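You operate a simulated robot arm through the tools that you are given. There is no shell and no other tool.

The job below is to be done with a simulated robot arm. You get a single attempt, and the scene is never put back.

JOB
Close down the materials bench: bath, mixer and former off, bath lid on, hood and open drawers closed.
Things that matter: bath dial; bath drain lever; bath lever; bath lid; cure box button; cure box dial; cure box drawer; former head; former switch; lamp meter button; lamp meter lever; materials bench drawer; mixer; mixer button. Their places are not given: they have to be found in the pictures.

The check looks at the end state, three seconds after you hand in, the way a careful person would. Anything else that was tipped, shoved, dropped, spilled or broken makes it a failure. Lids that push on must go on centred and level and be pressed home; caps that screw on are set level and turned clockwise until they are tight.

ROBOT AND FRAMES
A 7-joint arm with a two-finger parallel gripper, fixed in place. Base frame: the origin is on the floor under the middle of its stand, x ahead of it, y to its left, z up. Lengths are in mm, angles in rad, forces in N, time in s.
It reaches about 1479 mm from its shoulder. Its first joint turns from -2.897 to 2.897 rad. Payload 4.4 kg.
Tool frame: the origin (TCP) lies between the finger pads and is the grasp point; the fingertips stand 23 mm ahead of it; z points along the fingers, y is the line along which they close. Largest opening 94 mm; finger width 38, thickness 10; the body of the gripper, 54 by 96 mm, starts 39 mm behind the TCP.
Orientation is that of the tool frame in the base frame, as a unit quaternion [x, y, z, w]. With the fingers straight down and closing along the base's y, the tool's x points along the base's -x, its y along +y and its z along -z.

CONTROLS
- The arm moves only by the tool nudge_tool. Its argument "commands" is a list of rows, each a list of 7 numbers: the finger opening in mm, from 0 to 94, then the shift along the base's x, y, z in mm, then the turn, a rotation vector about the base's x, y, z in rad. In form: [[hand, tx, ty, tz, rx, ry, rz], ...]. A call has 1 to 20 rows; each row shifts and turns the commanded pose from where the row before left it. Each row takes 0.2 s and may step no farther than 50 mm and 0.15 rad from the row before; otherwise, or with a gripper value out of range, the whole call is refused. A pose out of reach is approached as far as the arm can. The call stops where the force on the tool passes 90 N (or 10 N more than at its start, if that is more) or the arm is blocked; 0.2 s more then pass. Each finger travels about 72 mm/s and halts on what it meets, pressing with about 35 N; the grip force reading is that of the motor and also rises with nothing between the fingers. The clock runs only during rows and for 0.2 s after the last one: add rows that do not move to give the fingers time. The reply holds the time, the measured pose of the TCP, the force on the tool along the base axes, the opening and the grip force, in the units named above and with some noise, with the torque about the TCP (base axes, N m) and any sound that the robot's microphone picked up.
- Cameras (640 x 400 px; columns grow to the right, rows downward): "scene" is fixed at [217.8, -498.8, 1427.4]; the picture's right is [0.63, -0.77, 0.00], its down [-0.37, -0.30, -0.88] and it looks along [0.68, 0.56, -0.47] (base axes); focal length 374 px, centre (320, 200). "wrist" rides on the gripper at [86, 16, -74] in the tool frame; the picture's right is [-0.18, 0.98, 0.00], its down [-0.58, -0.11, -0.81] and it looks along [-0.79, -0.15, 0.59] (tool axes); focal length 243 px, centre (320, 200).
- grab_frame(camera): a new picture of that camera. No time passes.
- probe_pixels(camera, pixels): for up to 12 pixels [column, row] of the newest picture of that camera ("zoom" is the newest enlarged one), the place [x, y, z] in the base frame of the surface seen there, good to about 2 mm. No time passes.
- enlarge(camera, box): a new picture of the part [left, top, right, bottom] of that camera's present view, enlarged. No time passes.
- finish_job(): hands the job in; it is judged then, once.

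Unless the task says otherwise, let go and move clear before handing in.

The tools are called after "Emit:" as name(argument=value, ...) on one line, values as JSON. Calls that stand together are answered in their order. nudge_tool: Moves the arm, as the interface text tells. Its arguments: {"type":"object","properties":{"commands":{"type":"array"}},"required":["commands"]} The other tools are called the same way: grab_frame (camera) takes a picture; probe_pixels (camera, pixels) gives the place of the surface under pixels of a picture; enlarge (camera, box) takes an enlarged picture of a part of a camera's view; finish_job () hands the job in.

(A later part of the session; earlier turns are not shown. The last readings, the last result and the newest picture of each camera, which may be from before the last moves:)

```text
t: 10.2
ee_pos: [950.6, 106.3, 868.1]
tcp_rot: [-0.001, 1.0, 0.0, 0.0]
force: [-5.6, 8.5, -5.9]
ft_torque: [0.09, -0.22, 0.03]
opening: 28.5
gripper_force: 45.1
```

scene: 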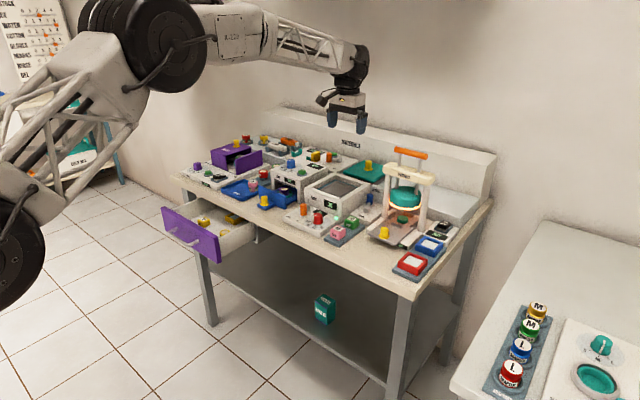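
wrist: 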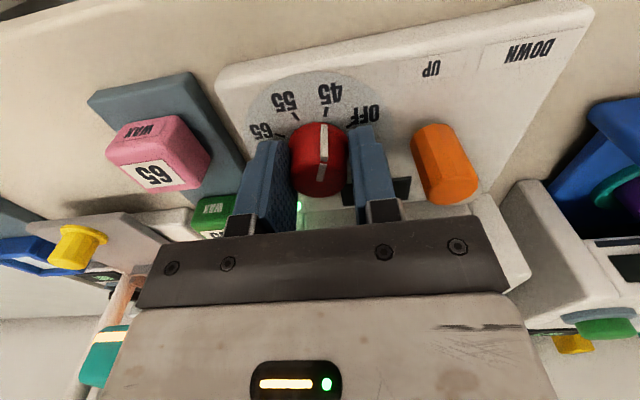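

The side force is down to 8.5 N with a firm grip. I'll turn the dial clockwise (about −z) by 45° in six small rows.

Emit:
nudge_tool(commands=[[20, 0, 0.5, 0, 0, 0, -0.131], [20, 0, 0, 0, 0, 0, -0.131], [20, 0, 0, 0, 0, 0, -0.131], [20, 0, 0, 0, 0, 0, -0.131], [20, 0, 0, 0, 0, 0, -0.131], [20, 0, 0, 0, 0, 0, -0.131], [20, 0, 0, 0, 0, 0, 0]])

Emit:
grab_frame(camera="wrist")

Emit:
enlarge(camera="scene", box=[270, 160, 370, 250])

```text
t: 11.8
ee_pos: [950.4, 105.6, 869.4]
tcp_rot: [0.383, 0.924, 0.0, 0.001]
force: [-1.0, -8.1, -4.1]
ft_torque: [-0.59, -0.44, 0.26]
opening: 27.8
gripper_force: 45.6
```

```text
taken
```

wrist: 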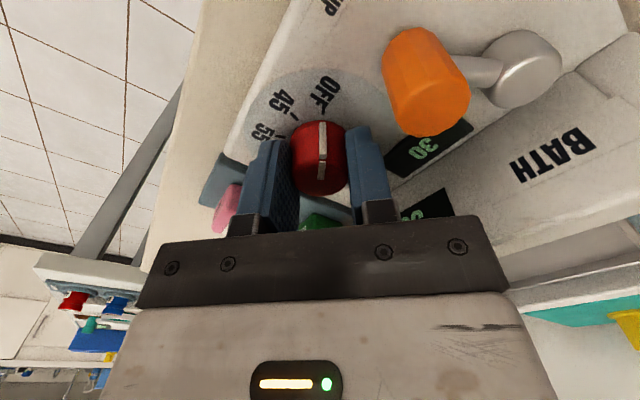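

```text
4.44 times, centred on (320, 205) of scene
```

zoom: 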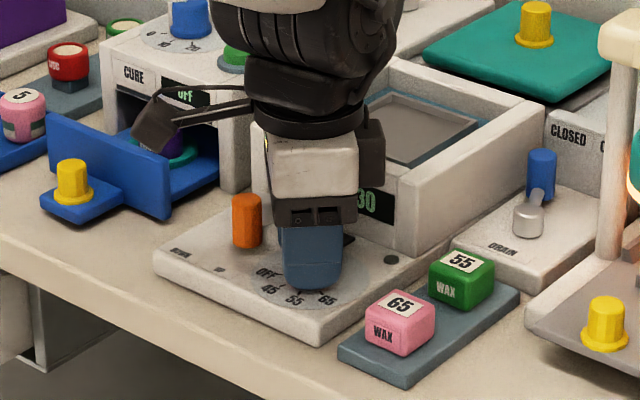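

The bath's green lamp has gone dark (scene zoom 391,259) and the pointer aims at OFF. I'll zoom in on the pointer to check alignment before letting go.

Emit:
enlarge(camera="wrist", box=[240, 60, 420, 200])

```text
2.86 times, centred on (330, 130) of wrist
```

zoom: 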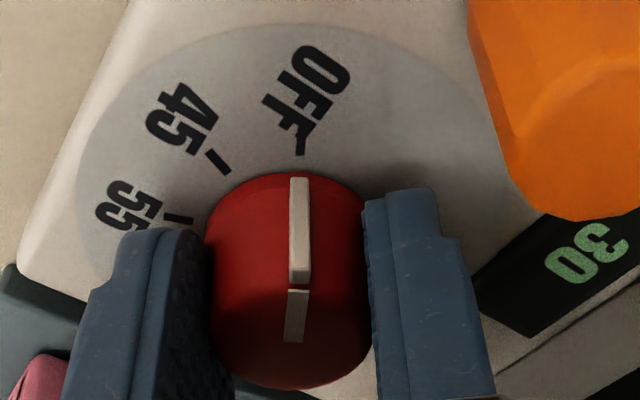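

The pointer (300,180) lines up with the OFF tick (300,145). I'll open slightly and lift straight up.

Emit:
nudge_tool(commands=[[44, 0, 0, 0, 0, 0, 0], [44, 0, 0, 0, 0, 0, 0], [44, 0, 0, 0, 0, 0, 0], [44, 0, 0, 20, 0, 0, 0], [44, 0, 0, 40, 0, 0, 0], [44, 0, 0, 50, 0, 0, 0], [44, 0, 0, 0, 0, 0, 0]])

Emit:
enlarge(camera="scene", box=[270, 160, 370, 250])

```text
t: 13.4
ee_pos: [950.3, 109.2, 978.9]
tcp_rot: [0.384, 0.923, 0.0, 0.0]
force: [0.1, 0.0, 0.3]
ft_torque: [0.03, 0.04, 0.0]
opening: 43.9
gripper_force: 0.1
```

```text
4.44 times, centred on (320, 205) of scene
```

zoom: 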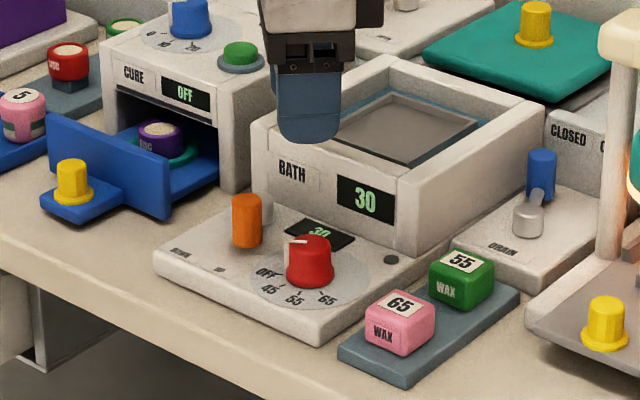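

The dial now shows OFF and the knob stayed put. Next is the lid: I'll square the wrist back up and move over the lid knob at (1272, 141).

Emit:
nudge_tool(commands=[[50, 40.1, 4.2, 5, 0, 0, 0.0982], [50, 40.1, 4.2, 5, 0, 0, 0.0982], [50, 40.1, 4.2, 5, 0, 0, 0.0982], [50, 40.1, 4.2, 5, 0, 0, 0.0982], [50, 40.1, 4.2, 5, 0, 0, 0.0982], [50, 40.1, 4.2, 5, 0, 0, 0.0982], [50, 40.1, 4.2, 5, 0, 0, 0.0983], [50, 40.1, 4.2, 5, 0, 0, 0.0985], [50, 0, 0, 0, 0, 0, 0], [50, 0, 0, 0, 0, 0, 0]])

Emit:
grab_frame(camera="wrist")

Emit:
grab_frame(camera="scene")

```text
t: 15.6
ee_pos: [1274.6, 139.3, 1020.5]
tcp_rot: [0.0, 1.0, 0.0, 0.001]
force: [0.0, 0.1, 2.2]
ft_torque: [-0.01, -0.04, 0.0]
opening: 50.1
gripper_force: 0.0
```

```text
taken
```

wrist: 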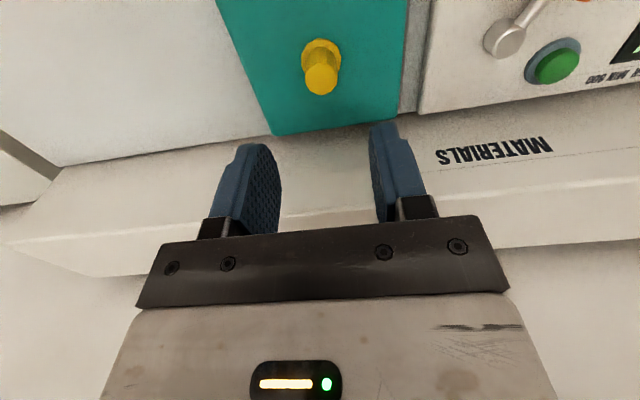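

```text
taken
```

scene: 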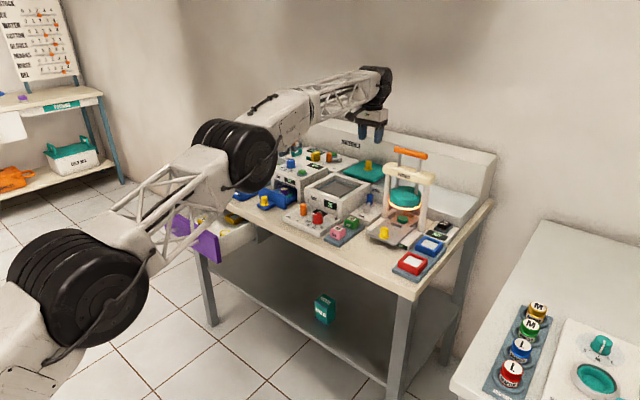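

The arm is above the lid, which the wrist view shows with the knob at (321,70). I'll probe the knob, the lid edges and the backboard from here.

Emit:
probe_pixels(camera="wrist", pixels=[[321, 42], [303, 60], [341, 60], [321, 80], [321, 92], [309, 78], [335, 78], [272, 134], [393, 118], [490, 150], [500, 120], [200, 180]])

Emit:
enlarge(camera="scene", box=[320, 100, 440, 220])

```text
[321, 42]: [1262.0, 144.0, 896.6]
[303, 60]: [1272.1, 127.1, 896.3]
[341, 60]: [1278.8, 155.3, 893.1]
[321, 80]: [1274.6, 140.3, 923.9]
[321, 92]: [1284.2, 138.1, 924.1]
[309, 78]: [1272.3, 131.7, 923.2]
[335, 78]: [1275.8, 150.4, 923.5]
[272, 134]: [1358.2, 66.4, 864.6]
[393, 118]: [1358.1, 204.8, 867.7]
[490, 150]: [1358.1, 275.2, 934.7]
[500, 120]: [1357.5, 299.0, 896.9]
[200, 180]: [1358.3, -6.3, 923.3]
```

```text
3.33 times, centred on (380, 160) of scene
```

zoom: 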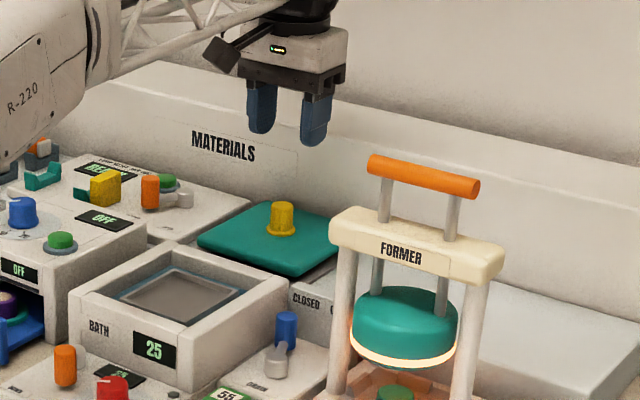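

The knob is centred at about (1273, 141) with its top at z≈923.5, and the backboard at x=1358 is clear. I'll lower so the fingertips are just above the knob's flange and close.

Emit:
nudge_tool(commands=[[50, 0.5, 0.5, -40, 0, 0, 0], [50, 0.5, 0, -30, 0, 0, 0], [50, 0, 0, -24, 0, 0, 0], [50, 0, 0, 0, 0, 0, 0], [50, 0, 0, 0, 0, 0, 0]])

Emit:
grab_frame(camera="wrist")

Emit:
enlarge(camera="scene", box=[320, 100, 440, 220])

```text
t: 16.8
ee_pos: [1273.0, 140.8, 923.4]
tcp_rot: [0.0, 1.0, 0.0, 0.0]
force: [0.0, 0.1, -0.8]
ft_torque: [0.01, 0.0, -0.02]
opening: 50.1
gripper_force: 0.0
```

```text
taken
```

wrist: 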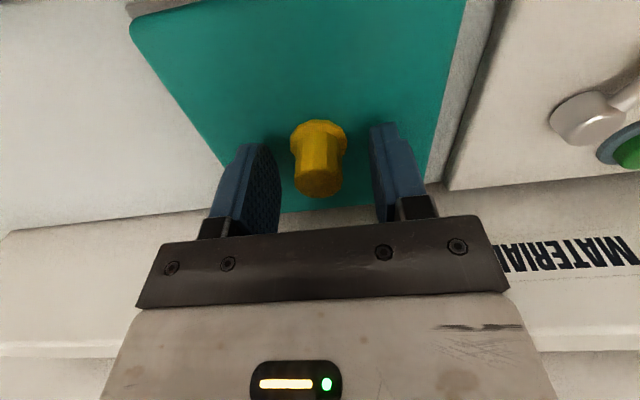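

```text
3.33 times, centred on (380, 160) of scene
```

zoom: 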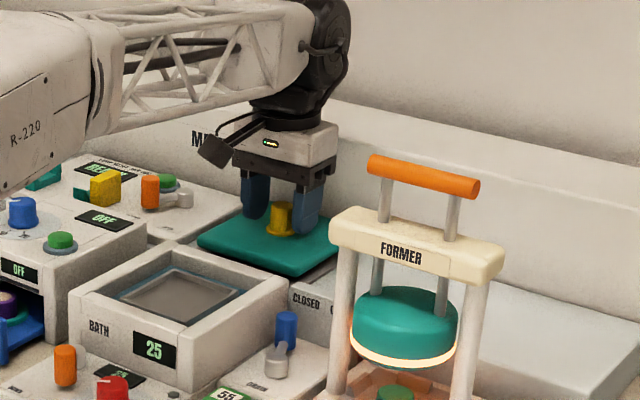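

The post is between the fingers (wrist 318,160). I'll close on it.

Emit:
nudge_tool(commands=[[8, 0, 0, 0, 0, 0, 0], [8, 0, 0, 0, 0, 0, 0], [8, 0, 0, 0, 0, 0, 0], [8, 0, 0, 0, 0, 0, 0]])

Emit:
grab_frame(camera="wrist")

```text
t: 17.8
ee_pos: [1274.2, 141.9, 924.7]
tcp_rot: [0.001, 1.0, 0.001, 0.0]
force: [-0.7, 0.3, 1.3]
ft_torque: [0.12, 0.0, 0.02]
opening: 22.9
gripper_force: 35.4
```

```text
taken
```

wrist: 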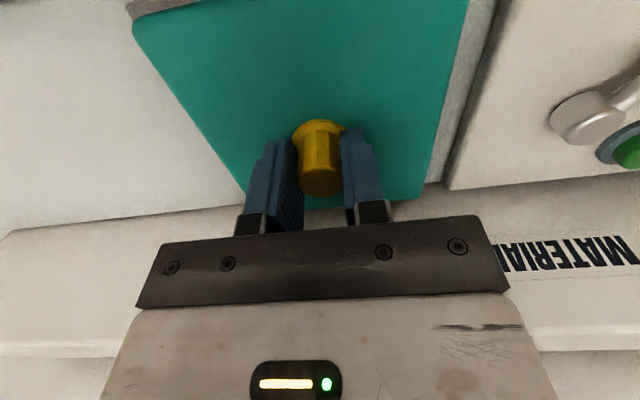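

The opening stopped at 22.9 mm, slightly more than the post's width. I'll look closely at where the fingers touch.

Emit:
enlarge(camera="wrist", box=[240, 100, 400, 230])

Emit:
enlarge(camera="scene", box=[340, 130, 410, 190])

```text
3.08 times, centred on (320, 165) of wrist
```

zoom: 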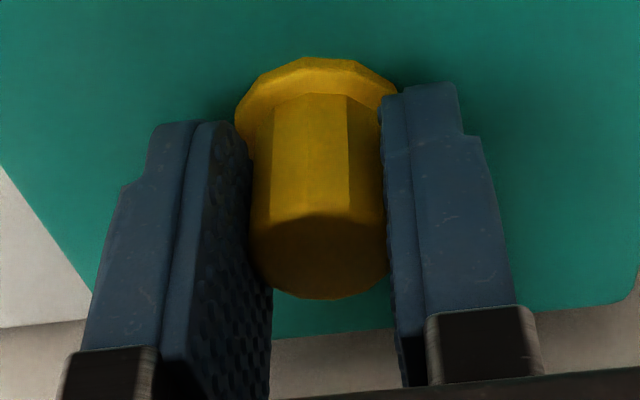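

```text
6.67 times, centred on (375, 160) of scene
```

zoom: 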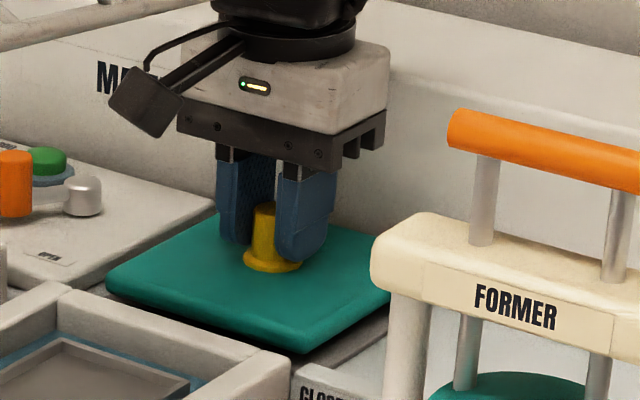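

The fingers hold the post squarely, with the tips just above the flange. I'll lift the lid 70 mm slowly and check it hangs level.

Emit:
nudge_tool(commands=[[8, 0, 0, 10, 0, 0, 0], [8, 0, 0, 15, 0, 0, 0], [8, 0, 0, 20, 0, 0, 0], [8, 0, 0, 25, 0, 0, 0], [8, 0, 0, 0, 0, 0, 0], [8, 0, 0, 0, 0, 0, 0]])

Emit:
enlarge(camera="scene", box=[310, 110, 430, 210])

Emit:
grab_frame(camera="wrist")

```text
t: 19.2
ee_pos: [1271.6, 143.3, 995.8]
tcp_rot: [0.0, 1.0, 0.0, 0.0]
force: [-0.3, -0.9, -0.3]
ft_torque: [-0.02, 0.02, -0.03]
opening: 22.7
gripper_force: 35.0
```

```text
4.00 times, centred on (370, 160) of scene
```

zoom: 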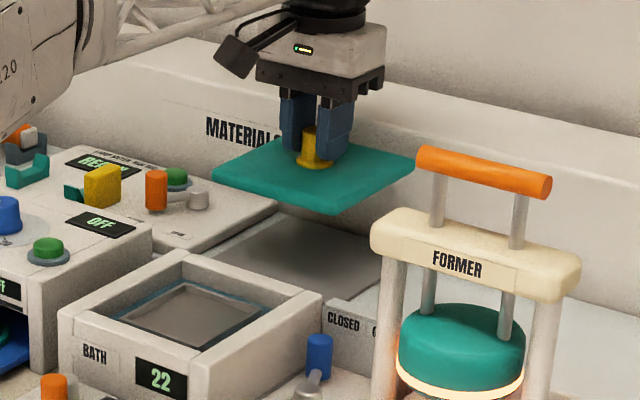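

```text
taken
```

wrist: 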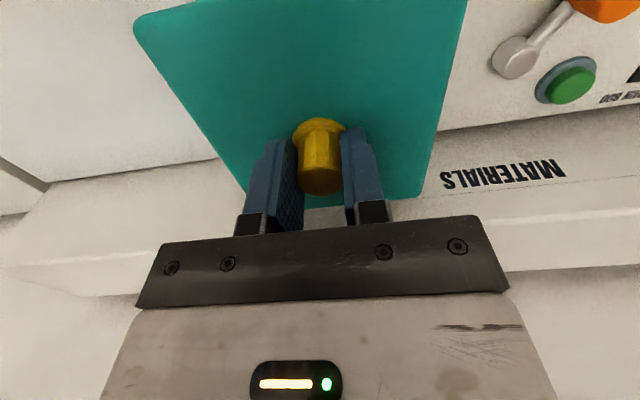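

The lid hangs level and the seat is now exposed. I'll probe the seat and the lid's edges to learn the plug depth and the lid's position relative to the gripper.

Emit:
probe_pixels(camera="zoom", pixels=[[320, 230], [290, 260], [350, 270], [250, 225], [230, 255], [214, 172], [330, 208], [414, 160], [214, 180], [332, 213], [270, 195], [370, 190]])

Emit:
probe_pixels(camera="wrist", pixels=[[140, 25], [150, 45], [240, 185], [467, 10], [440, 130], [425, 190], [320, 90], [316, 130], [300, 130], [340, 130], [320, 185], [210, 150]])

```text
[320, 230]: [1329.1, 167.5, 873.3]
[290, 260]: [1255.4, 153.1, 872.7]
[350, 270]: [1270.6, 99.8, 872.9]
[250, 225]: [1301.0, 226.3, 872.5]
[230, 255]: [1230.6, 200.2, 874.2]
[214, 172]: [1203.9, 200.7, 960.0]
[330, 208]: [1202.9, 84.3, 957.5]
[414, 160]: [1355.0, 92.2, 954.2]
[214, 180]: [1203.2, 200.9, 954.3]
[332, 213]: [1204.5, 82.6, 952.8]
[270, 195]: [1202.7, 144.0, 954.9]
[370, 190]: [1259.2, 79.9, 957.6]
```

```text
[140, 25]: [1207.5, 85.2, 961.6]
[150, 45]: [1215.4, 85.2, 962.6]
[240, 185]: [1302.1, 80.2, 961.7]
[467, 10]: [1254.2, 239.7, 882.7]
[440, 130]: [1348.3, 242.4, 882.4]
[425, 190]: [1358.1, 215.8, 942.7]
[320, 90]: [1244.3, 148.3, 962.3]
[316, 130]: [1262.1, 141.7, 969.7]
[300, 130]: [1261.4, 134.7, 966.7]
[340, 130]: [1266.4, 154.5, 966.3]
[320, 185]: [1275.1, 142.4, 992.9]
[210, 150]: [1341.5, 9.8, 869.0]
```

The lid's top is now at z≈963 with a front edge at x≈1203.4. I'll carry it −175 mm in x to hover over the bath and re-measure there.

Emit:
nudge_tool(commands=[[8, -35, 0, 0, 0, 0, 0], [8, -35, 0, 0, 0, 0, 0], [8, -35, -0.5, 0, 0, 0, 0], [8, -35, 0, 0, 0, 0, 0], [8, -35, 0, 0, 0, 0, 0], [8, 0, 0, -15, 0, 0, 0], [8, 0, 0, -15, 0, 0, 0], [8, 0, 0, 0, 0, 0, 0], [8, 0, 0, 0, 0, 0, 0]])

Emit:
enlarge(camera="scene", box=[300, 140, 400, 220])

Emit:
grab_frame(camera="wrist")

```text
t: 21.2
ee_pos: [1097.4, 140.9, 963.6]
tcp_rot: [0.001, 1.0, -0.001, 0.0]
force: [0.3, -0.2, -1.2]
ft_torque: [-0.01, 0.03, 0.0]
opening: 22.9
gripper_force: 34.5
```

```text
5.00 times, centred on (350, 180) of scene
```

zoom: 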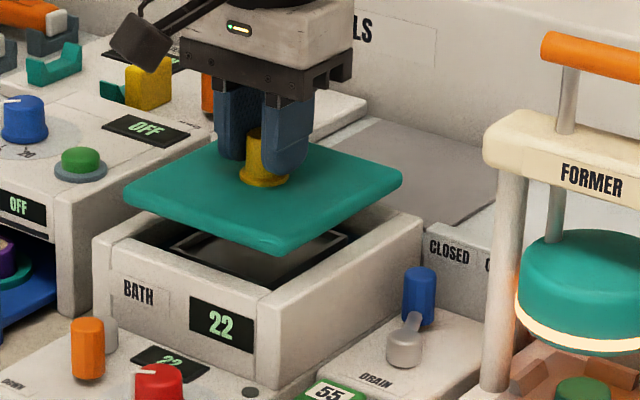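

```text
taken
```

wrist: 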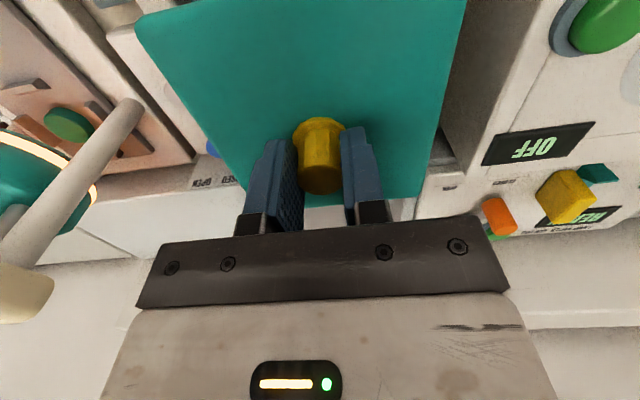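

The lid hovers over the bath with its front edge at (205,225) and the bath's front rim below. I'll probe both sets of edges in this zoom.

Emit:
probe_pixels(camera="zoom", pixels=[[150, 205], [200, 223], [250, 240], [320, 228], [350, 208], [380, 190], [128, 188], [284, 246], [205, 228], [330, 230], [400, 180], [260, 243]])

Emit:
probe_pixels(camera="zoom", pixels=[[130, 260], [180, 275], [230, 290], [300, 280], [350, 255], [400, 230], [110, 240], [200, 270], [260, 290], [320, 270], [380, 237], [290, 288]])

```text
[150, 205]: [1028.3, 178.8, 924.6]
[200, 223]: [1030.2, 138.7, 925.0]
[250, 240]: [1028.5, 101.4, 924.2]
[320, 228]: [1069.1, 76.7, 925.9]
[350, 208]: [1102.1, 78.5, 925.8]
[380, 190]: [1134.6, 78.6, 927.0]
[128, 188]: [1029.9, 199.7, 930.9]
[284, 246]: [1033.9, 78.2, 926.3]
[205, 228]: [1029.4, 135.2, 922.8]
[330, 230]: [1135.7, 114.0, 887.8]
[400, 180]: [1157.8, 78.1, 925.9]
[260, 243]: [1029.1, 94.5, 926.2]
```

```text
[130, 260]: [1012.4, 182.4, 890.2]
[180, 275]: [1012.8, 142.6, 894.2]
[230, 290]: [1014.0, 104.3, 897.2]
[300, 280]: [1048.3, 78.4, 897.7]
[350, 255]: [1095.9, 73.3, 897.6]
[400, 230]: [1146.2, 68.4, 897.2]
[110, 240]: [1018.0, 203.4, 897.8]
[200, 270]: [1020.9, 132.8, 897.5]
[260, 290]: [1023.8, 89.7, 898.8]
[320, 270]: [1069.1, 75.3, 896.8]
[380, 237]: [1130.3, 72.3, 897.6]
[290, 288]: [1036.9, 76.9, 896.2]
```

By the scene camera the lid's front edge is at x≈1029.2 and its right edge at y≈78.0, which leaves it close to centred over the opening. I'll lower to just above plug contact, then check the back corner.

Emit:
nudge_tool(commands=[[8, 0, 0, -7, 0, 0, 0], [8, 0, 0, -6, 0, 0, 0], [8, 0, 0, 0, 0, 0, 0], [8, 0, 0, 0, 0, 0, 0]])

Emit:
enlarge(camera="scene", box=[310, 150, 390, 212])

Emit:
enlarge(camera="wrist", box=[100, 0, 460, 225])

```text
t: 22.2
ee_pos: [1098.2, 140.8, 950.6]
tcp_rot: [0.0, 1.0, 0.0, 0.0]
force: [-1.0, 0.1, -1.3]
ft_torque: [-0.02, 0.02, 0.03]
opening: 22.9
gripper_force: 34.6
```

```text
6.45 times, centred on (350, 181) of scene
```

zoom: 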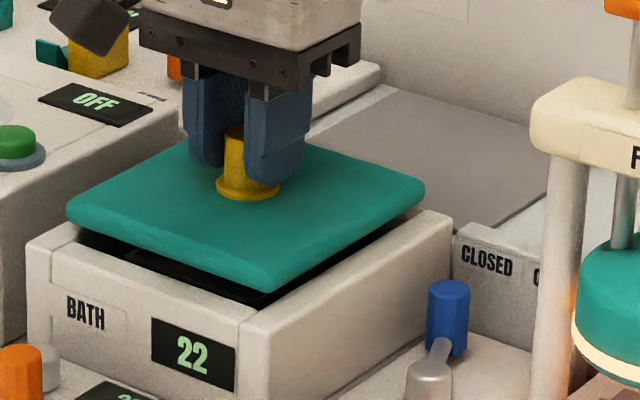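

```text
1.78 times, centred on (280, 112) of wrist
```

zoom: 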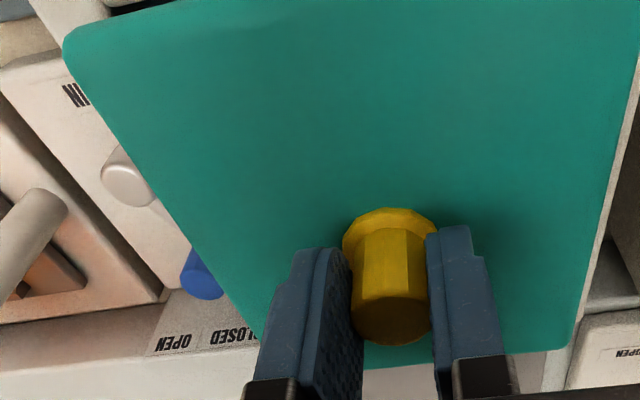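

The lid is about to enter, still level and square to the rim. I'll lower in small steps and watch the force.

Emit:
nudge_tool(commands=[[8, 0, 0, -2, 0, 0, 0], [8, 0, 0, -2, 0, 0, 0], [8, 0, 0, -2, 0, 0, 0], [8, 0, 0, 0, 0, 0, 0]])

```text
t: 23.2
ee_pos: [1098.4, 139.9, 944.4]
tcp_rot: [-0.001, 1.0, 0.0, 0.001]
force: [0.7, 0.1, -0.4]
ft_torque: [0.0, 0.01, -0.01]
opening: 23.0
gripper_force: 34.9
```

There's no contact force at z≈944.5, so the plug is entering the opening freely. I'll continue down.

Emit:
nudge_tool(commands=[[8, 0, 0, -2, 0, 0, 0], [8, 0, 0, -2, 0, 0, 0], [8, 0, 0, -1, 0, 0, 0], [8, 0, 0, -1, 0, 0, 0], [8, 0, 0, 0, 0, 0, 0]])

Emit:
enlarge(camera="scene", box=[310, 150, 390, 212])

```text
t: 24.4
ee_pos: [1098.0, 140.9, 941.2]
tcp_rot: [0.0, 1.0, 0.0, 0.001]
force: [8.1, 0.8, 26.7]
ft_torque: [-0.32, -0.19, 0.03]
opening: 22.7
gripper_force: 34.9
```

```text
6.45 times, centred on (350, 181) of scene
```

zoom: 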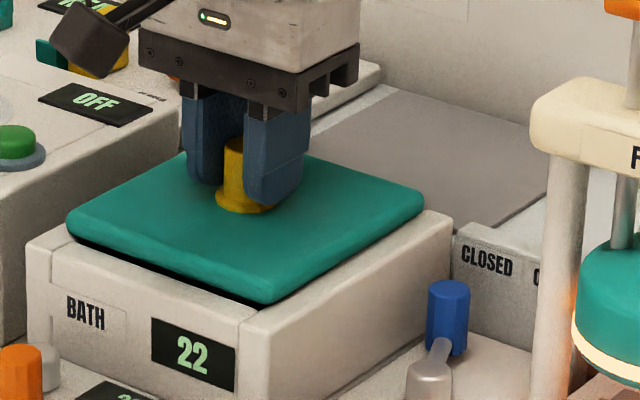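

Contact began at z≈941.5 with 27 N up and 8 N along +x. I'll probe the lid's corners to see its height and level.

Emit:
probe_pixels(camera="zoom", pixels=[[85, 215], [265, 290], [410, 195], [185, 160], [150, 200], [300, 245], [170, 250], [340, 260], [210, 272], [120, 235], [250, 298], [380, 232]])

Emit:
grab_frame(camera="wrist")

```text
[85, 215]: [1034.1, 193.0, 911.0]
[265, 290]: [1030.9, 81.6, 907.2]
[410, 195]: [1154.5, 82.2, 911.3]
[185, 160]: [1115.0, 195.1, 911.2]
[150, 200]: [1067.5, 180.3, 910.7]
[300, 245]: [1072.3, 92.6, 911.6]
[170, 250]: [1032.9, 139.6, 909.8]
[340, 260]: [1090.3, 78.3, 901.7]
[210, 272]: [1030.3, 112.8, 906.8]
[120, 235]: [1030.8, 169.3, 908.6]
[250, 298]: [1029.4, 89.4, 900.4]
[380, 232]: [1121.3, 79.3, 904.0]
```

```text
taken
```

wrist: 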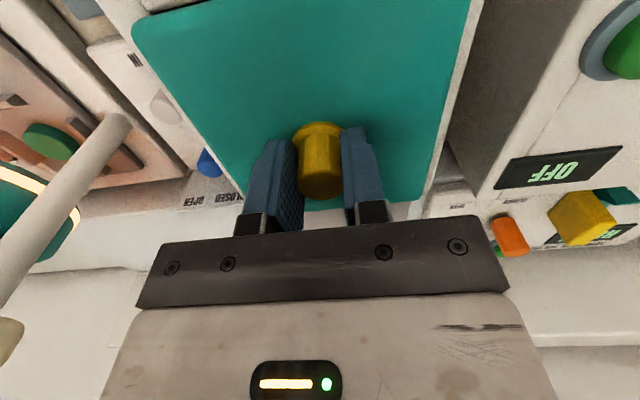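

The lid is level with its top at z≈911, about 3 mm above fully home. I'll ease x by +0.6 mm and press down gradually.

Emit:
nudge_tool(commands=[[8, 0.6, 0, 0, 0, 0, 0], [8, 0, 0, -1, 0, 0, 0], [8, 0, 0, -1, 0, 0, 0], [8, 0, 0, 0, 0, 0, 0]])

```text
t: 25.4
ee_pos: [1098.8, 141.3, 938.2]
tcp_rot: [0.0, 1.0, 0.0, 0.0]
force: [-7.6, 1.3, 24.2]
ft_torque: [0.41, 0.15, 0.07]
opening: 23.0
gripper_force: 35.4
```

The lid went down 3 mm to z≈938.2, which matches the expected home height. I'll press a little further to confirm it bottoms out.

Emit:
nudge_tool(commands=[[8, -0.3, 0, -1, 0, 0, 0], [8, 0, 0, -1, 0, 0, 0], [8, 0, 0, -1, 0, 0, 0], [8, 0, 0, 0, 0, 0, 0]])

Emit:
enlarge(camera="scene", box=[310, 150, 390, 212])

Emit:
probe_pixels(camera="zoom", pixels=[[85, 220], [265, 290], [410, 200], [185, 165], [150, 205], [300, 250], [170, 255], [340, 264], [210, 277], [120, 240], [250, 300], [380, 236]])

```text
t: 26.4
ee_pos: [1098.5, 139.8, 936.0]
tcp_rot: [0.0, 1.0, -0.001, 0.001]
force: [5.1, 9.8, 30.7]
ft_torque: [-0.08, -0.17, 0.03]
opening: 22.9
gripper_force: 34.6
```

```text
6.45 times, centred on (350, 181) of scene
```

zoom: 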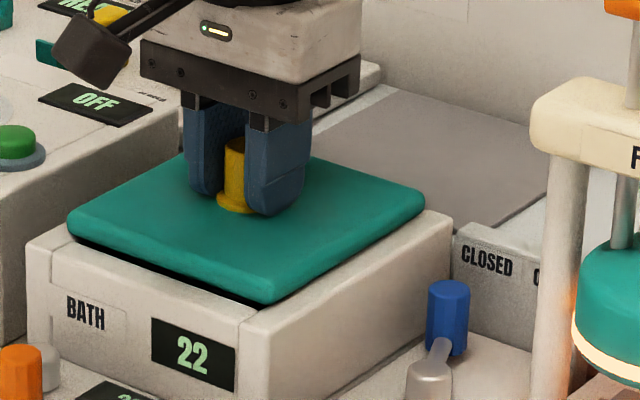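

```text
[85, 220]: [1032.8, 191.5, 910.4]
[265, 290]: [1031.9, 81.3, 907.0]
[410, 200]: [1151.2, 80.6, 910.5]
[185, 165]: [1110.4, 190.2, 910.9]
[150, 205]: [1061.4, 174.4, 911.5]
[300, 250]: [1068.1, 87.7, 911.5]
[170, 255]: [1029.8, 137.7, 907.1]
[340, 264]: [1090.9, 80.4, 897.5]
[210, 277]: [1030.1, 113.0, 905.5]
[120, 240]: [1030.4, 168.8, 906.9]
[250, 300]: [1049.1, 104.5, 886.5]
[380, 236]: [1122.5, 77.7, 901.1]
```

The lid top is still at z≈911 while the tool went down, so the fingers slid down the post and the lid needs more press force. I'll keep pressing down in 1 mm steps, with the tips now bearing on the flange.

Emit:
nudge_tool(commands=[[8, 0, 0, -1, 0, 0, 0], [8, 0, 0, -1, 0, 0, 0], [8, 0, 0, -1, 0, 0, 0], [8, 0, 0, 0, 0, 0, 0]])

Emit:
enlarge(camera="scene", box=[310, 150, 390, 212])

Emit:
probe_pixels(camera="zoom", pixels=[[85, 220], [410, 200], [185, 165], [150, 205], [300, 250], [170, 255], [340, 264], [210, 277]])

```text
t: 27.4
ee_pos: [1099.1, 140.0, 934.3]
tcp_rot: [0.0, 1.0, 0.0, 0.001]
force: [2.9, 9.2, 59.2]
ft_torque: [-0.28, 0.31, -0.02]
opening: 23.1
gripper_force: 34.9
```

```text
6.45 times, centred on (350, 181) of scene
```

zoom: 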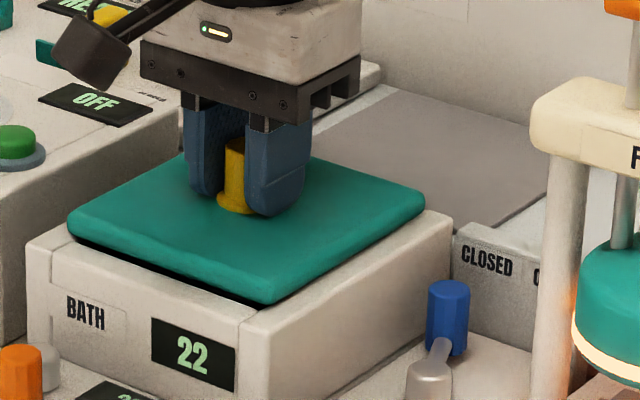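

```text
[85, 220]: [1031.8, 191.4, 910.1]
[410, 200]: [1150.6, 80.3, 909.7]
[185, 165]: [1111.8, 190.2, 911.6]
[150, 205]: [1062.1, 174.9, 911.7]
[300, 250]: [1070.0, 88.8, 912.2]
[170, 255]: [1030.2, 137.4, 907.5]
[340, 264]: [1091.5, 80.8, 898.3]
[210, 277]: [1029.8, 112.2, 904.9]
```

At 59 N the lid hasn't moved (top still about 911), so something is holding it about 3 mm up. I'll ease off the force and look closely at the gap.

Emit:
nudge_tool(commands=[[8, 0, 0, 2, 0, 0, 0], [8, 0, 0, 2, 0, 0, 0], [8, 0, 0, 0, 0, 0, 0]])

Emit:
enlarge(camera="scene", box=[315, 185, 355, 210])

Emit:
probe_pixels(camera="zoom", pixels=[[80, 100], [80, 130], [80, 145], [200, 145], [200, 190], [200, 215], [300, 180], [300, 230], [320, 255], [380, 270], [450, 250], [520, 230]])

```text
t: 28.2
ee_pos: [1097.4, 140.4, 934.9]
tcp_rot: [0.0, 1.0, 0.001, -0.001]
force: [11.5, 3.0, 33.6]
ft_torque: [0.34, -0.54, -0.03]
opening: 23.4
gripper_force: 35.0
```

```text
16.00 times, centred on (335, 198) of scene
```

zoom: 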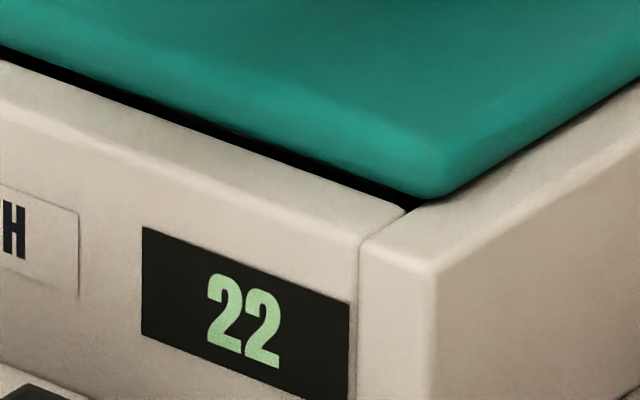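

```text
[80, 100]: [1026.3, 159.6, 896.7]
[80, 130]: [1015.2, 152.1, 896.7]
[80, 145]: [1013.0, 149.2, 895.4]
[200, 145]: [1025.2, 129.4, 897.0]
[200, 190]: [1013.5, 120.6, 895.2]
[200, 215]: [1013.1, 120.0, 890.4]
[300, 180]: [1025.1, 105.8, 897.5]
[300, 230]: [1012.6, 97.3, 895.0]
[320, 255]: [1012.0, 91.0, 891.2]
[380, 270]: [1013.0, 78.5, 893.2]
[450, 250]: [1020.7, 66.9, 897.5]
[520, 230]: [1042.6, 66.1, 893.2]
```

A dark gap runs between the lid and the front rim. I'll probe inside that gap and along the lid's lower edge.

Emit:
probe_pixels(camera="zoom", pixels=[[50, 72], [120, 97], [200, 126], [200, 130], [260, 150], [320, 172], [380, 196], [405, 205], [200, 118], [320, 160], [440, 185], [560, 140]])

Emit:
enlarge(camera="scene", box=[345, 170, 385, 195])

Emit:
grab_frame(camera="wrist")

```text
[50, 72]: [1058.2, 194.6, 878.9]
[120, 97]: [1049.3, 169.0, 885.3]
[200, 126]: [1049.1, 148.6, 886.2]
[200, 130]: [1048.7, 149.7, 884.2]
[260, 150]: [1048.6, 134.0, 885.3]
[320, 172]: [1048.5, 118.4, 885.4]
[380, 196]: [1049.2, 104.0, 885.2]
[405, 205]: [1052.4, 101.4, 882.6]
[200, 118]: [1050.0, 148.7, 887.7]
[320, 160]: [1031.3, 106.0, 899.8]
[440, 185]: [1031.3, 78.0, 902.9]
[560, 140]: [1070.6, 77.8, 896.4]
```

```text
16.00 times, centred on (365, 182) of scene
```

zoom: 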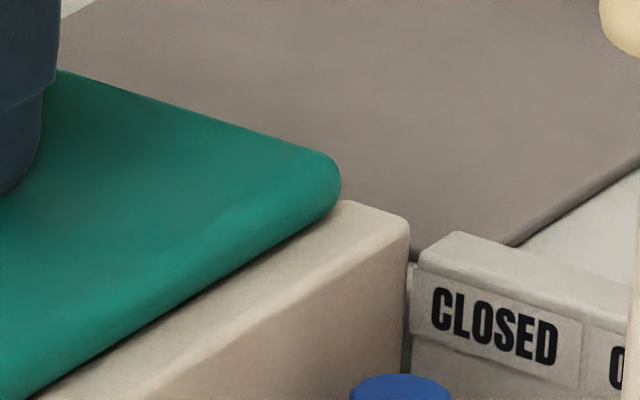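

```text
taken
```

wrist: 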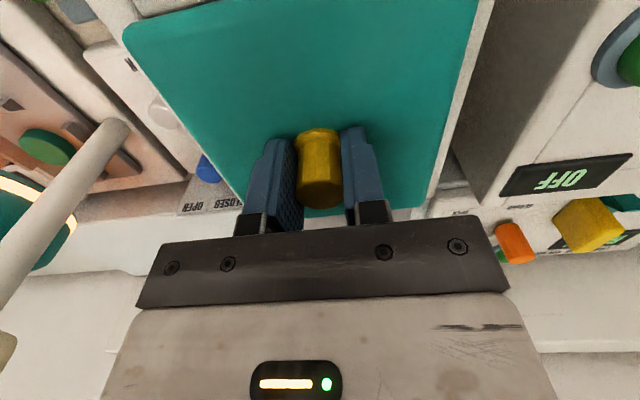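

Through the gap I can see the tray's front wall at x≈1049 (z up to 887.7) with no plug in front of it, so the lid may be resting on the raised tray. To find out, I'll lift the lid clear, carry it up and tilt it so the scene camera can see its underside.

Emit:
nudge_tool(commands=[[8, 0, 0, 5, 0, 0, 0], [8, 0, 0, 15, 0, 0, 0], [8, 0, 0, 40, 0, 0, 0], [8, 0, 0, 45, 0, 0, 0], [8, -10, 0, 45, 0, 0, 0], [8, -30, -5, 35, 0, 0, 0], [8, -40, -5, 20, 0, 0, 0], [8, -40, -5, 20, 0, 0, 0], [8, -40, -5, 20, 0, 0, 0], [8, -30, 0, 0, 0, 0, 0], [8, 0, 0, 0, 0, 0, 0]])

Emit:
grab_frame(camera="scene")

```text
t: 30.6
ee_pos: [910.4, 120.2, 1178.2]
tcp_rot: [0.0, 1.0, 0.0, 0.0]
force: [-0.2, -0.5, -1.7]
ft_torque: [0.03, -0.03, -0.05]
opening: 22.8
gripper_force: 34.8
```

```text
taken
```

scene: 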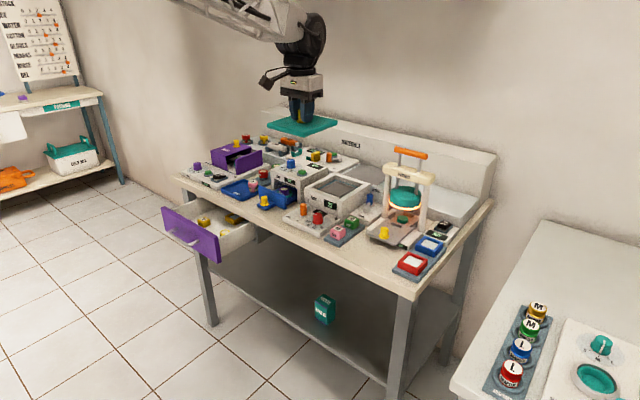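

The lid is held level in free space at (908, 120, 1180). I'll tilt it about 48° towards the scene camera in small rows to view its underside.

Emit:
nudge_tool(commands=[[8, 0, 0, 0, -0.099, 0.099, 0], [8, 0, 0, 0, -0.099, 0.099, 0], [8, 0, 0, 0, -0.099, 0.099, 0], [8, 0, 0, 0, -0.099, 0.099, 0], [8, 0, 0, 0, -0.099, 0.099, 0], [8, 0, 0, 0, -0.099, 0.099, 0], [8, 0, 0, 0, 0, 0, 0]])

Emit:
enlarge(camera="scene", box=[250, 60, 370, 150])

```text
t: 32.2
ee_pos: [908.7, 120.9, 1178.8]
tcp_rot: [0.0, 0.913, -0.289, -0.289]
force: [-0.2, 0.0, -0.7]
ft_torque: [0.0, -0.02, 0.0]
opening: 22.7
gripper_force: 34.9
```

```text
4.44 times, centred on (310, 105) of scene
```

zoom: 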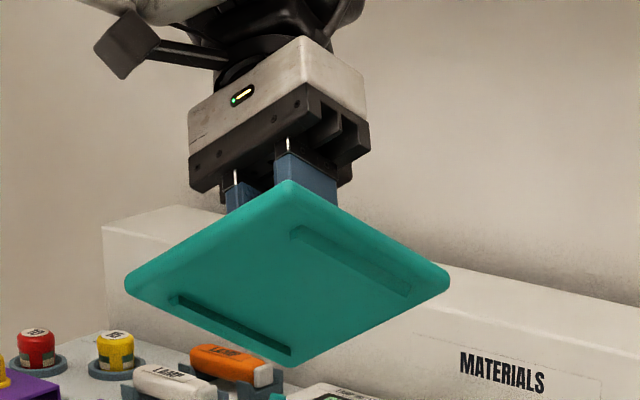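

The underside shows two parallel ribs running along x near the two y-edges, not a full plug. I'll probe the ribs and lid corners to get their spacing and depth.

Emit:
probe_pixels(camera="zoom", pixels=[[128, 288], [289, 190], [446, 278], [290, 358], [180, 300], [288, 347], [232, 325], [295, 235], [405, 288], [350, 262], [290, 275], [350, 250]])

Emit:
enlarge(camera="scene", box=[270, 95, 345, 145])

```text
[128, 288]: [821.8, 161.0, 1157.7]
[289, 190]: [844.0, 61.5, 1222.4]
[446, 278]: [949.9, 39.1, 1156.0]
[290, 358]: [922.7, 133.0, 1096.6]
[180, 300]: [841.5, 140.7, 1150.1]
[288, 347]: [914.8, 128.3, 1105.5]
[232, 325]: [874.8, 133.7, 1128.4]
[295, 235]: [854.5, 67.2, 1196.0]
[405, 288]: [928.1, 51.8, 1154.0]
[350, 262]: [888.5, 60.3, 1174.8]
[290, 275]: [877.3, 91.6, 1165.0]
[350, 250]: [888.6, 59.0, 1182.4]
```

```text
8.00 times, centred on (308, 120) of scene
```

zoom: 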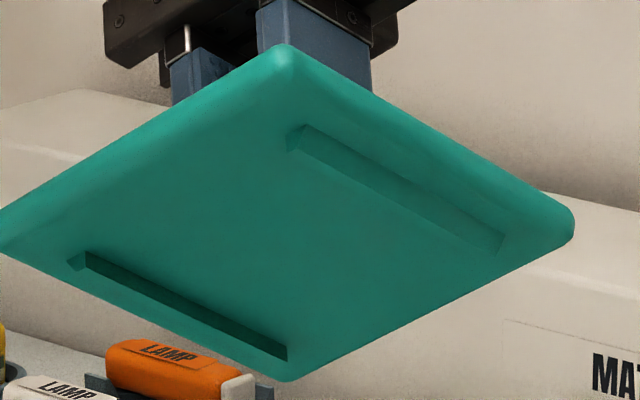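

In the lid's own frame the ribs run along x from −45 to +43 and sit at y≈±(43–50). I'll probe the rib faces more finely to get their depth and outer spacing.

Emit:
probe_pixels(camera="zoom", pixels=[[180, 285], [180, 300], [180, 310], [180, 318], [180, 328], [190, 335], [400, 160], [400, 175], [400, 183], [400, 192], [400, 200], [400, 215]])

Emit:
probe_pixels(camera="zoom", pixels=[[60, 260], [72, 262], [80, 262], [95, 270], [290, 135], [300, 140], [310, 145], [320, 150], [500, 240], [490, 245], [280, 352], [260, 345]])

Emit:
enlarge(camera="scene", box=[300, 105, 340, 130])

```text
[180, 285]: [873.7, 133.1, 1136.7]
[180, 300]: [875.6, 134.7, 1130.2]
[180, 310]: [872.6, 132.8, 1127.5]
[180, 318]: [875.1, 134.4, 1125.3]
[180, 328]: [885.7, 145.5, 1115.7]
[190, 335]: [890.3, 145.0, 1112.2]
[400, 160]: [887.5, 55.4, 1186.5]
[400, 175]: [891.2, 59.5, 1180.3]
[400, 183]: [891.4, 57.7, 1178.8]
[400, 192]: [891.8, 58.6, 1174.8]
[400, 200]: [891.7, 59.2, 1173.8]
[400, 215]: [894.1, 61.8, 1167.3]
```

```text
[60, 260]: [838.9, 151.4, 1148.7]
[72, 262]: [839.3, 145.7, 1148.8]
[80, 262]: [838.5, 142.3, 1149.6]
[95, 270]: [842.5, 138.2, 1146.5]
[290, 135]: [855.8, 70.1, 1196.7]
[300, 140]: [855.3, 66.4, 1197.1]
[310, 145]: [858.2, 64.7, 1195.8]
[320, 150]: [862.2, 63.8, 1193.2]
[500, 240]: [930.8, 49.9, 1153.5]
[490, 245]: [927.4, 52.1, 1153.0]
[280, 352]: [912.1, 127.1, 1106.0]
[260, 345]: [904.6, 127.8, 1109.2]
```

```text
16.00 times, centred on (320, 118) of scene
```

zoom: 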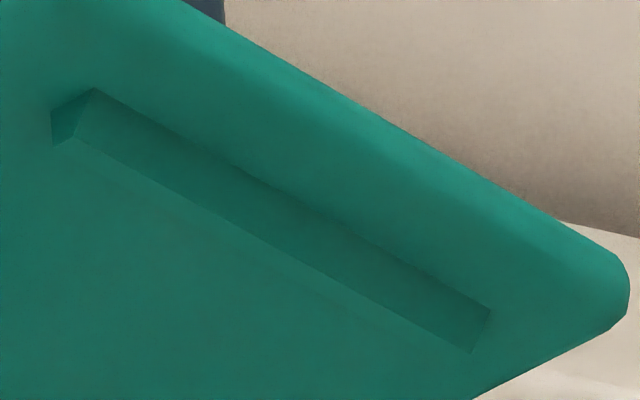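

The ribs are about 7 mm deep at y≈±48, clear of both tray and walls, and the lid is about 13 mm thick. So the lid top at z≈911 earlier was in fact fully seated on the rim at 897.5. I'll untilt and return over the bath.

Emit:
nudge_tool(commands=[[8, 0, 0, 0, 0.099, -0.099, 0], [8, 0, 0, 0, 0.099, -0.099, 0], [8, 0, 0, 0, 0.099, -0.099, 0], [8, 0, 0, 0, 0.099, -0.099, 0], [8, 0, 0, 0, 0.099, -0.099, 0], [8, 0, 0, 0, 0.099, -0.099, 0], [8, 0, 0, 0, 0, 0, 0]])

Emit:
enlarge(camera="scene", box=[250, 60, 370, 150])

```text
t: 33.8
ee_pos: [908.1, 120.9, 1180.7]
tcp_rot: [0.0, 1.0, 0.0, 0.001]
force: [-0.3, -0.2, -0.7]
ft_torque: [0.04, 0.0, 0.01]
opening: 23.1
gripper_force: 35.0
```

```text
4.44 times, centred on (310, 105) of scene
```

zoom: 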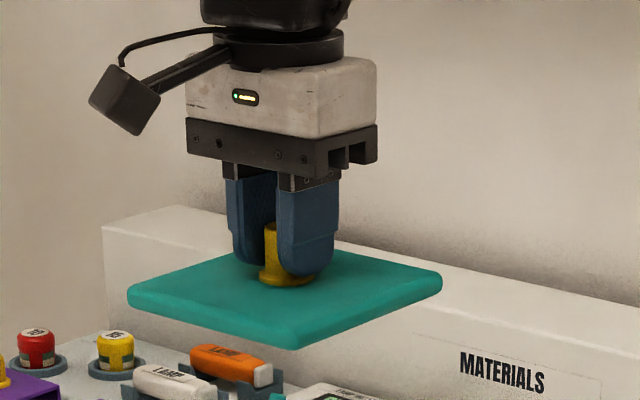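

The lid appears level again. I'll probe its corners to verify level and offset from the tool before going back.

Emit:
probe_pixels(camera="zoom", pixels=[[140, 288], [295, 332], [430, 275], [210, 310], [250, 320], [340, 325], [390, 302], [200, 290], [340, 300], [220, 262], [330, 260], [300, 340]])

```text
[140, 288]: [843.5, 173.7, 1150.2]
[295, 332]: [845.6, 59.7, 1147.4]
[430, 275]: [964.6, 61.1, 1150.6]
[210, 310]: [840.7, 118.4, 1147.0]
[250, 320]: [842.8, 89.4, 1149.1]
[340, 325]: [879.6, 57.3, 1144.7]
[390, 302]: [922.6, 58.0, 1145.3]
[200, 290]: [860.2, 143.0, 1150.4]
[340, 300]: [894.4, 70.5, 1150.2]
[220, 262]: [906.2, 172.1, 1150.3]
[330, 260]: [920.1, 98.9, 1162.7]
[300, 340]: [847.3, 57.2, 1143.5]
```

The lid is level (top at 1150.3 everywhere), with its front edge 66.5 mm ahead of the tool and its right edge 62.7 mm to the side. While the bath is clear, I'll measure its back edges with the scene camera.

Emit:
enlarge(camera="scene", box=[320, 165, 390, 209])

Emit:
probe_pixels(camera="zoom", pixels=[[440, 175], [450, 180], [455, 185], [460, 190], [430, 180], [420, 175], [400, 165], [300, 115], [250, 95], [350, 135], [200, 70], [180, 60]])

```text
9.09 times, centred on (355, 187) of scene
```

zoom: 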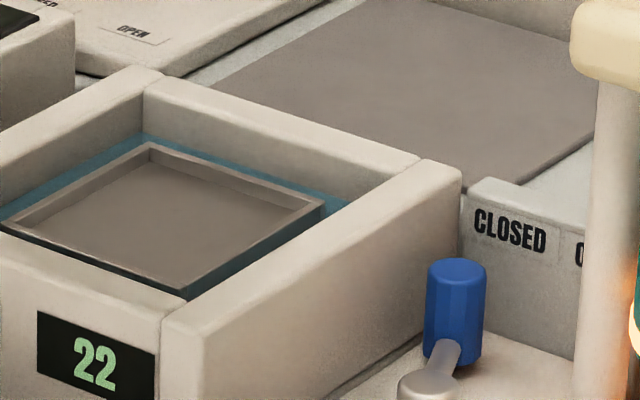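

```text
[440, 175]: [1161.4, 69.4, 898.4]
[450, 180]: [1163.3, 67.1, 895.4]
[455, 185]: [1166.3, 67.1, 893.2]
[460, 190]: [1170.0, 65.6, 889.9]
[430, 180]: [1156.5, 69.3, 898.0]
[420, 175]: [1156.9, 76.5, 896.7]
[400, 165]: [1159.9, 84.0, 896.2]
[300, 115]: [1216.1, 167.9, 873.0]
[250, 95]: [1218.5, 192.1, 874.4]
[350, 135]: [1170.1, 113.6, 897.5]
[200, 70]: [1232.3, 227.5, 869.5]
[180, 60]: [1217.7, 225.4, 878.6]
```

In the scene frame the bath centre is x≈1092.6, so the lid was about 1.6 mm too far in +x, which explains the thin gap at the front. I'll return with the corrected target (tool at 1093.9, 140.4) and hover just above the rim.

Emit:
nudge_tool(commands=[[8, 37.2, 4.0, -10, 0, 0, 0], [8, 37.2, 4.0, -20, 0, 0, 0], [8, 37.2, 4.0, -20, 0, 0, 0], [8, 37.2, 4.1, -25, 0, 0, 0], [8, 37.2, 4.1, -25, 0, 0, 0], [8, 0, 0, -40, 0, 0, 0], [8, 0, 0, -40, 0, 0, 0], [8, 0, 0, -30, 0, 0, 0], [8, 0, 0, -17.5, 0, 0, 0], [8, 0, 0, 0, 0, 0, 0], [8, 0, 0, 0, 0, 0, 0]])

Emit:
enlarge(camera="scene", box=[310, 150, 390, 212])

Emit:
probe_pixels(camera="zoom", pixels=[[120, 240], [170, 258], [230, 278], [320, 260], [360, 235], [400, 210], [150, 205], [300, 245], [170, 253], [220, 272], [340, 245], [380, 222]])

```text
t: 36.2
ee_pos: [1094.5, 140.7, 953.0]
tcp_rot: [0.0, 1.0, 0.0, 0.0]
force: [0.3, 0.0, -0.6]
ft_torque: [0.02, -0.02, 0.01]
opening: 22.8
gripper_force: 35.7
```

```text
6.45 times, centred on (350, 181) of scene
```

zoom: 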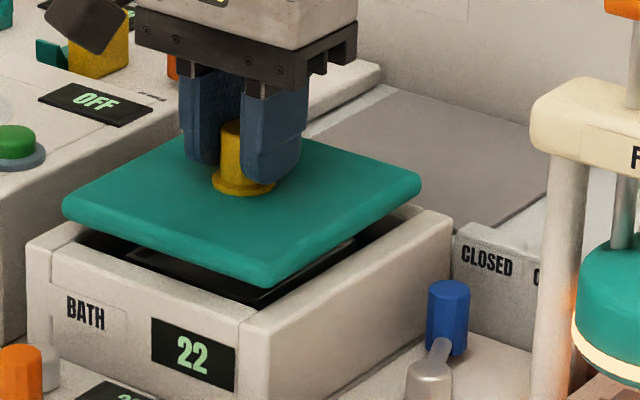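

```text
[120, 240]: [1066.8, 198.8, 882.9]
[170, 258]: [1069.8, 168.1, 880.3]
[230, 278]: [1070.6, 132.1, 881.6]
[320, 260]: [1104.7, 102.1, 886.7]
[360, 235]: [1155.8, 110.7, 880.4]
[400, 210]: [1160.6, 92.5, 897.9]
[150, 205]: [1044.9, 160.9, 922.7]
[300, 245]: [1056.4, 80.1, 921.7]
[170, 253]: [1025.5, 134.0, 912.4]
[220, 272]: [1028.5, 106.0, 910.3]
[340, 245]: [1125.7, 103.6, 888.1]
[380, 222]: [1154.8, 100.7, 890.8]
```

The lid hovers level above the bath, with the lower front edge near (170,253). I'll take more edge probes to confirm centring.

Emit:
probe_pixels(camera="zoom", pixels=[[100, 227], [140, 241], [180, 254], [220, 268], [250, 277], [290, 277], [320, 257], [350, 238], [380, 218], [410, 198], [80, 200], [415, 180]])

```text
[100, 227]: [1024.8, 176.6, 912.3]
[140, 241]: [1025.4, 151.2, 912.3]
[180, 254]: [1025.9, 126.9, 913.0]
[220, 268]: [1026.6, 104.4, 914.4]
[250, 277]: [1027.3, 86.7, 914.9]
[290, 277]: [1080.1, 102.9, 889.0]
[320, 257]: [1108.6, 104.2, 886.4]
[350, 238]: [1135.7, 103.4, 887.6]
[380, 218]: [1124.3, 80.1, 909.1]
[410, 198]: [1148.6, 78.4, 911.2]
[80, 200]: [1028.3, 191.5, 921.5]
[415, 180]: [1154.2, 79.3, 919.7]
```

The front edge averages x≈1026. I'll check the right edge for yaw and offset.

Emit:
probe_pixels(camera="zoom", pixels=[[290, 272], [300, 262], [320, 249], [340, 236], [360, 222], [380, 209], [400, 196], [415, 187], [110, 227], [160, 244], [210, 261], [260, 277]])

```text
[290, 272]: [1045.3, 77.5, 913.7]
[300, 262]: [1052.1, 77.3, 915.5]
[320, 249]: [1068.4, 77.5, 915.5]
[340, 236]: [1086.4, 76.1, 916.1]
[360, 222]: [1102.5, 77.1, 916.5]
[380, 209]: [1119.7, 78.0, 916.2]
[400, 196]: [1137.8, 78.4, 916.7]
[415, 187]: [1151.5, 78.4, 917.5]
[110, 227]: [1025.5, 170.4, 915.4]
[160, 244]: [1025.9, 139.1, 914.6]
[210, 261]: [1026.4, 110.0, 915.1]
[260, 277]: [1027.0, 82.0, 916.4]
```

The lid has only a 0.014 rad yaw and sits about 1.2 mm too far in −x. I'll correct both and lower it onto the rim.

Emit:
nudge_tool(commands=[[8, 1.2, 0, 0, 0, 0, -0.014], [8, 0, 0, -4, 0, 0, 0], [8, 0, 0, -4, 0, 0, 0], [8, 0, 0, -2, 0, 0, 0], [8, 0, 0, -2, 0, 0, 0], [8, 0, 0, 0, 0, 0, 0]])

Emit:
enlarge(camera="scene", box=[310, 150, 390, 212])

```text
t: 37.6
ee_pos: [1096.7, 140.8, 943.2]
tcp_rot: [0.006, 1.0, 0.0, 0.0]
force: [1.7, 1.8, 15.6]
ft_torque: [-0.24, 0.29, -0.02]
opening: 22.7
gripper_force: 34.8
```

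```text
6.45 times, centred on (350, 181) of scene
```

zoom: 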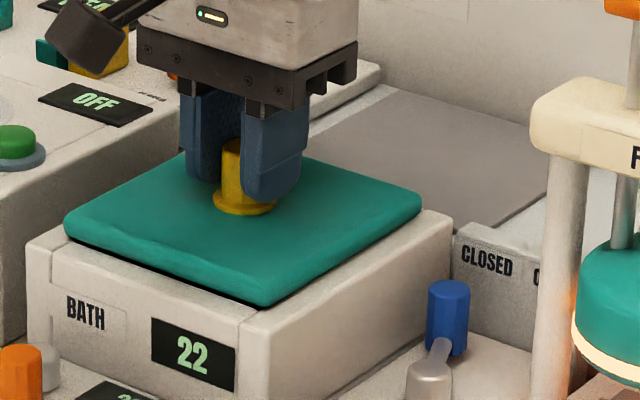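

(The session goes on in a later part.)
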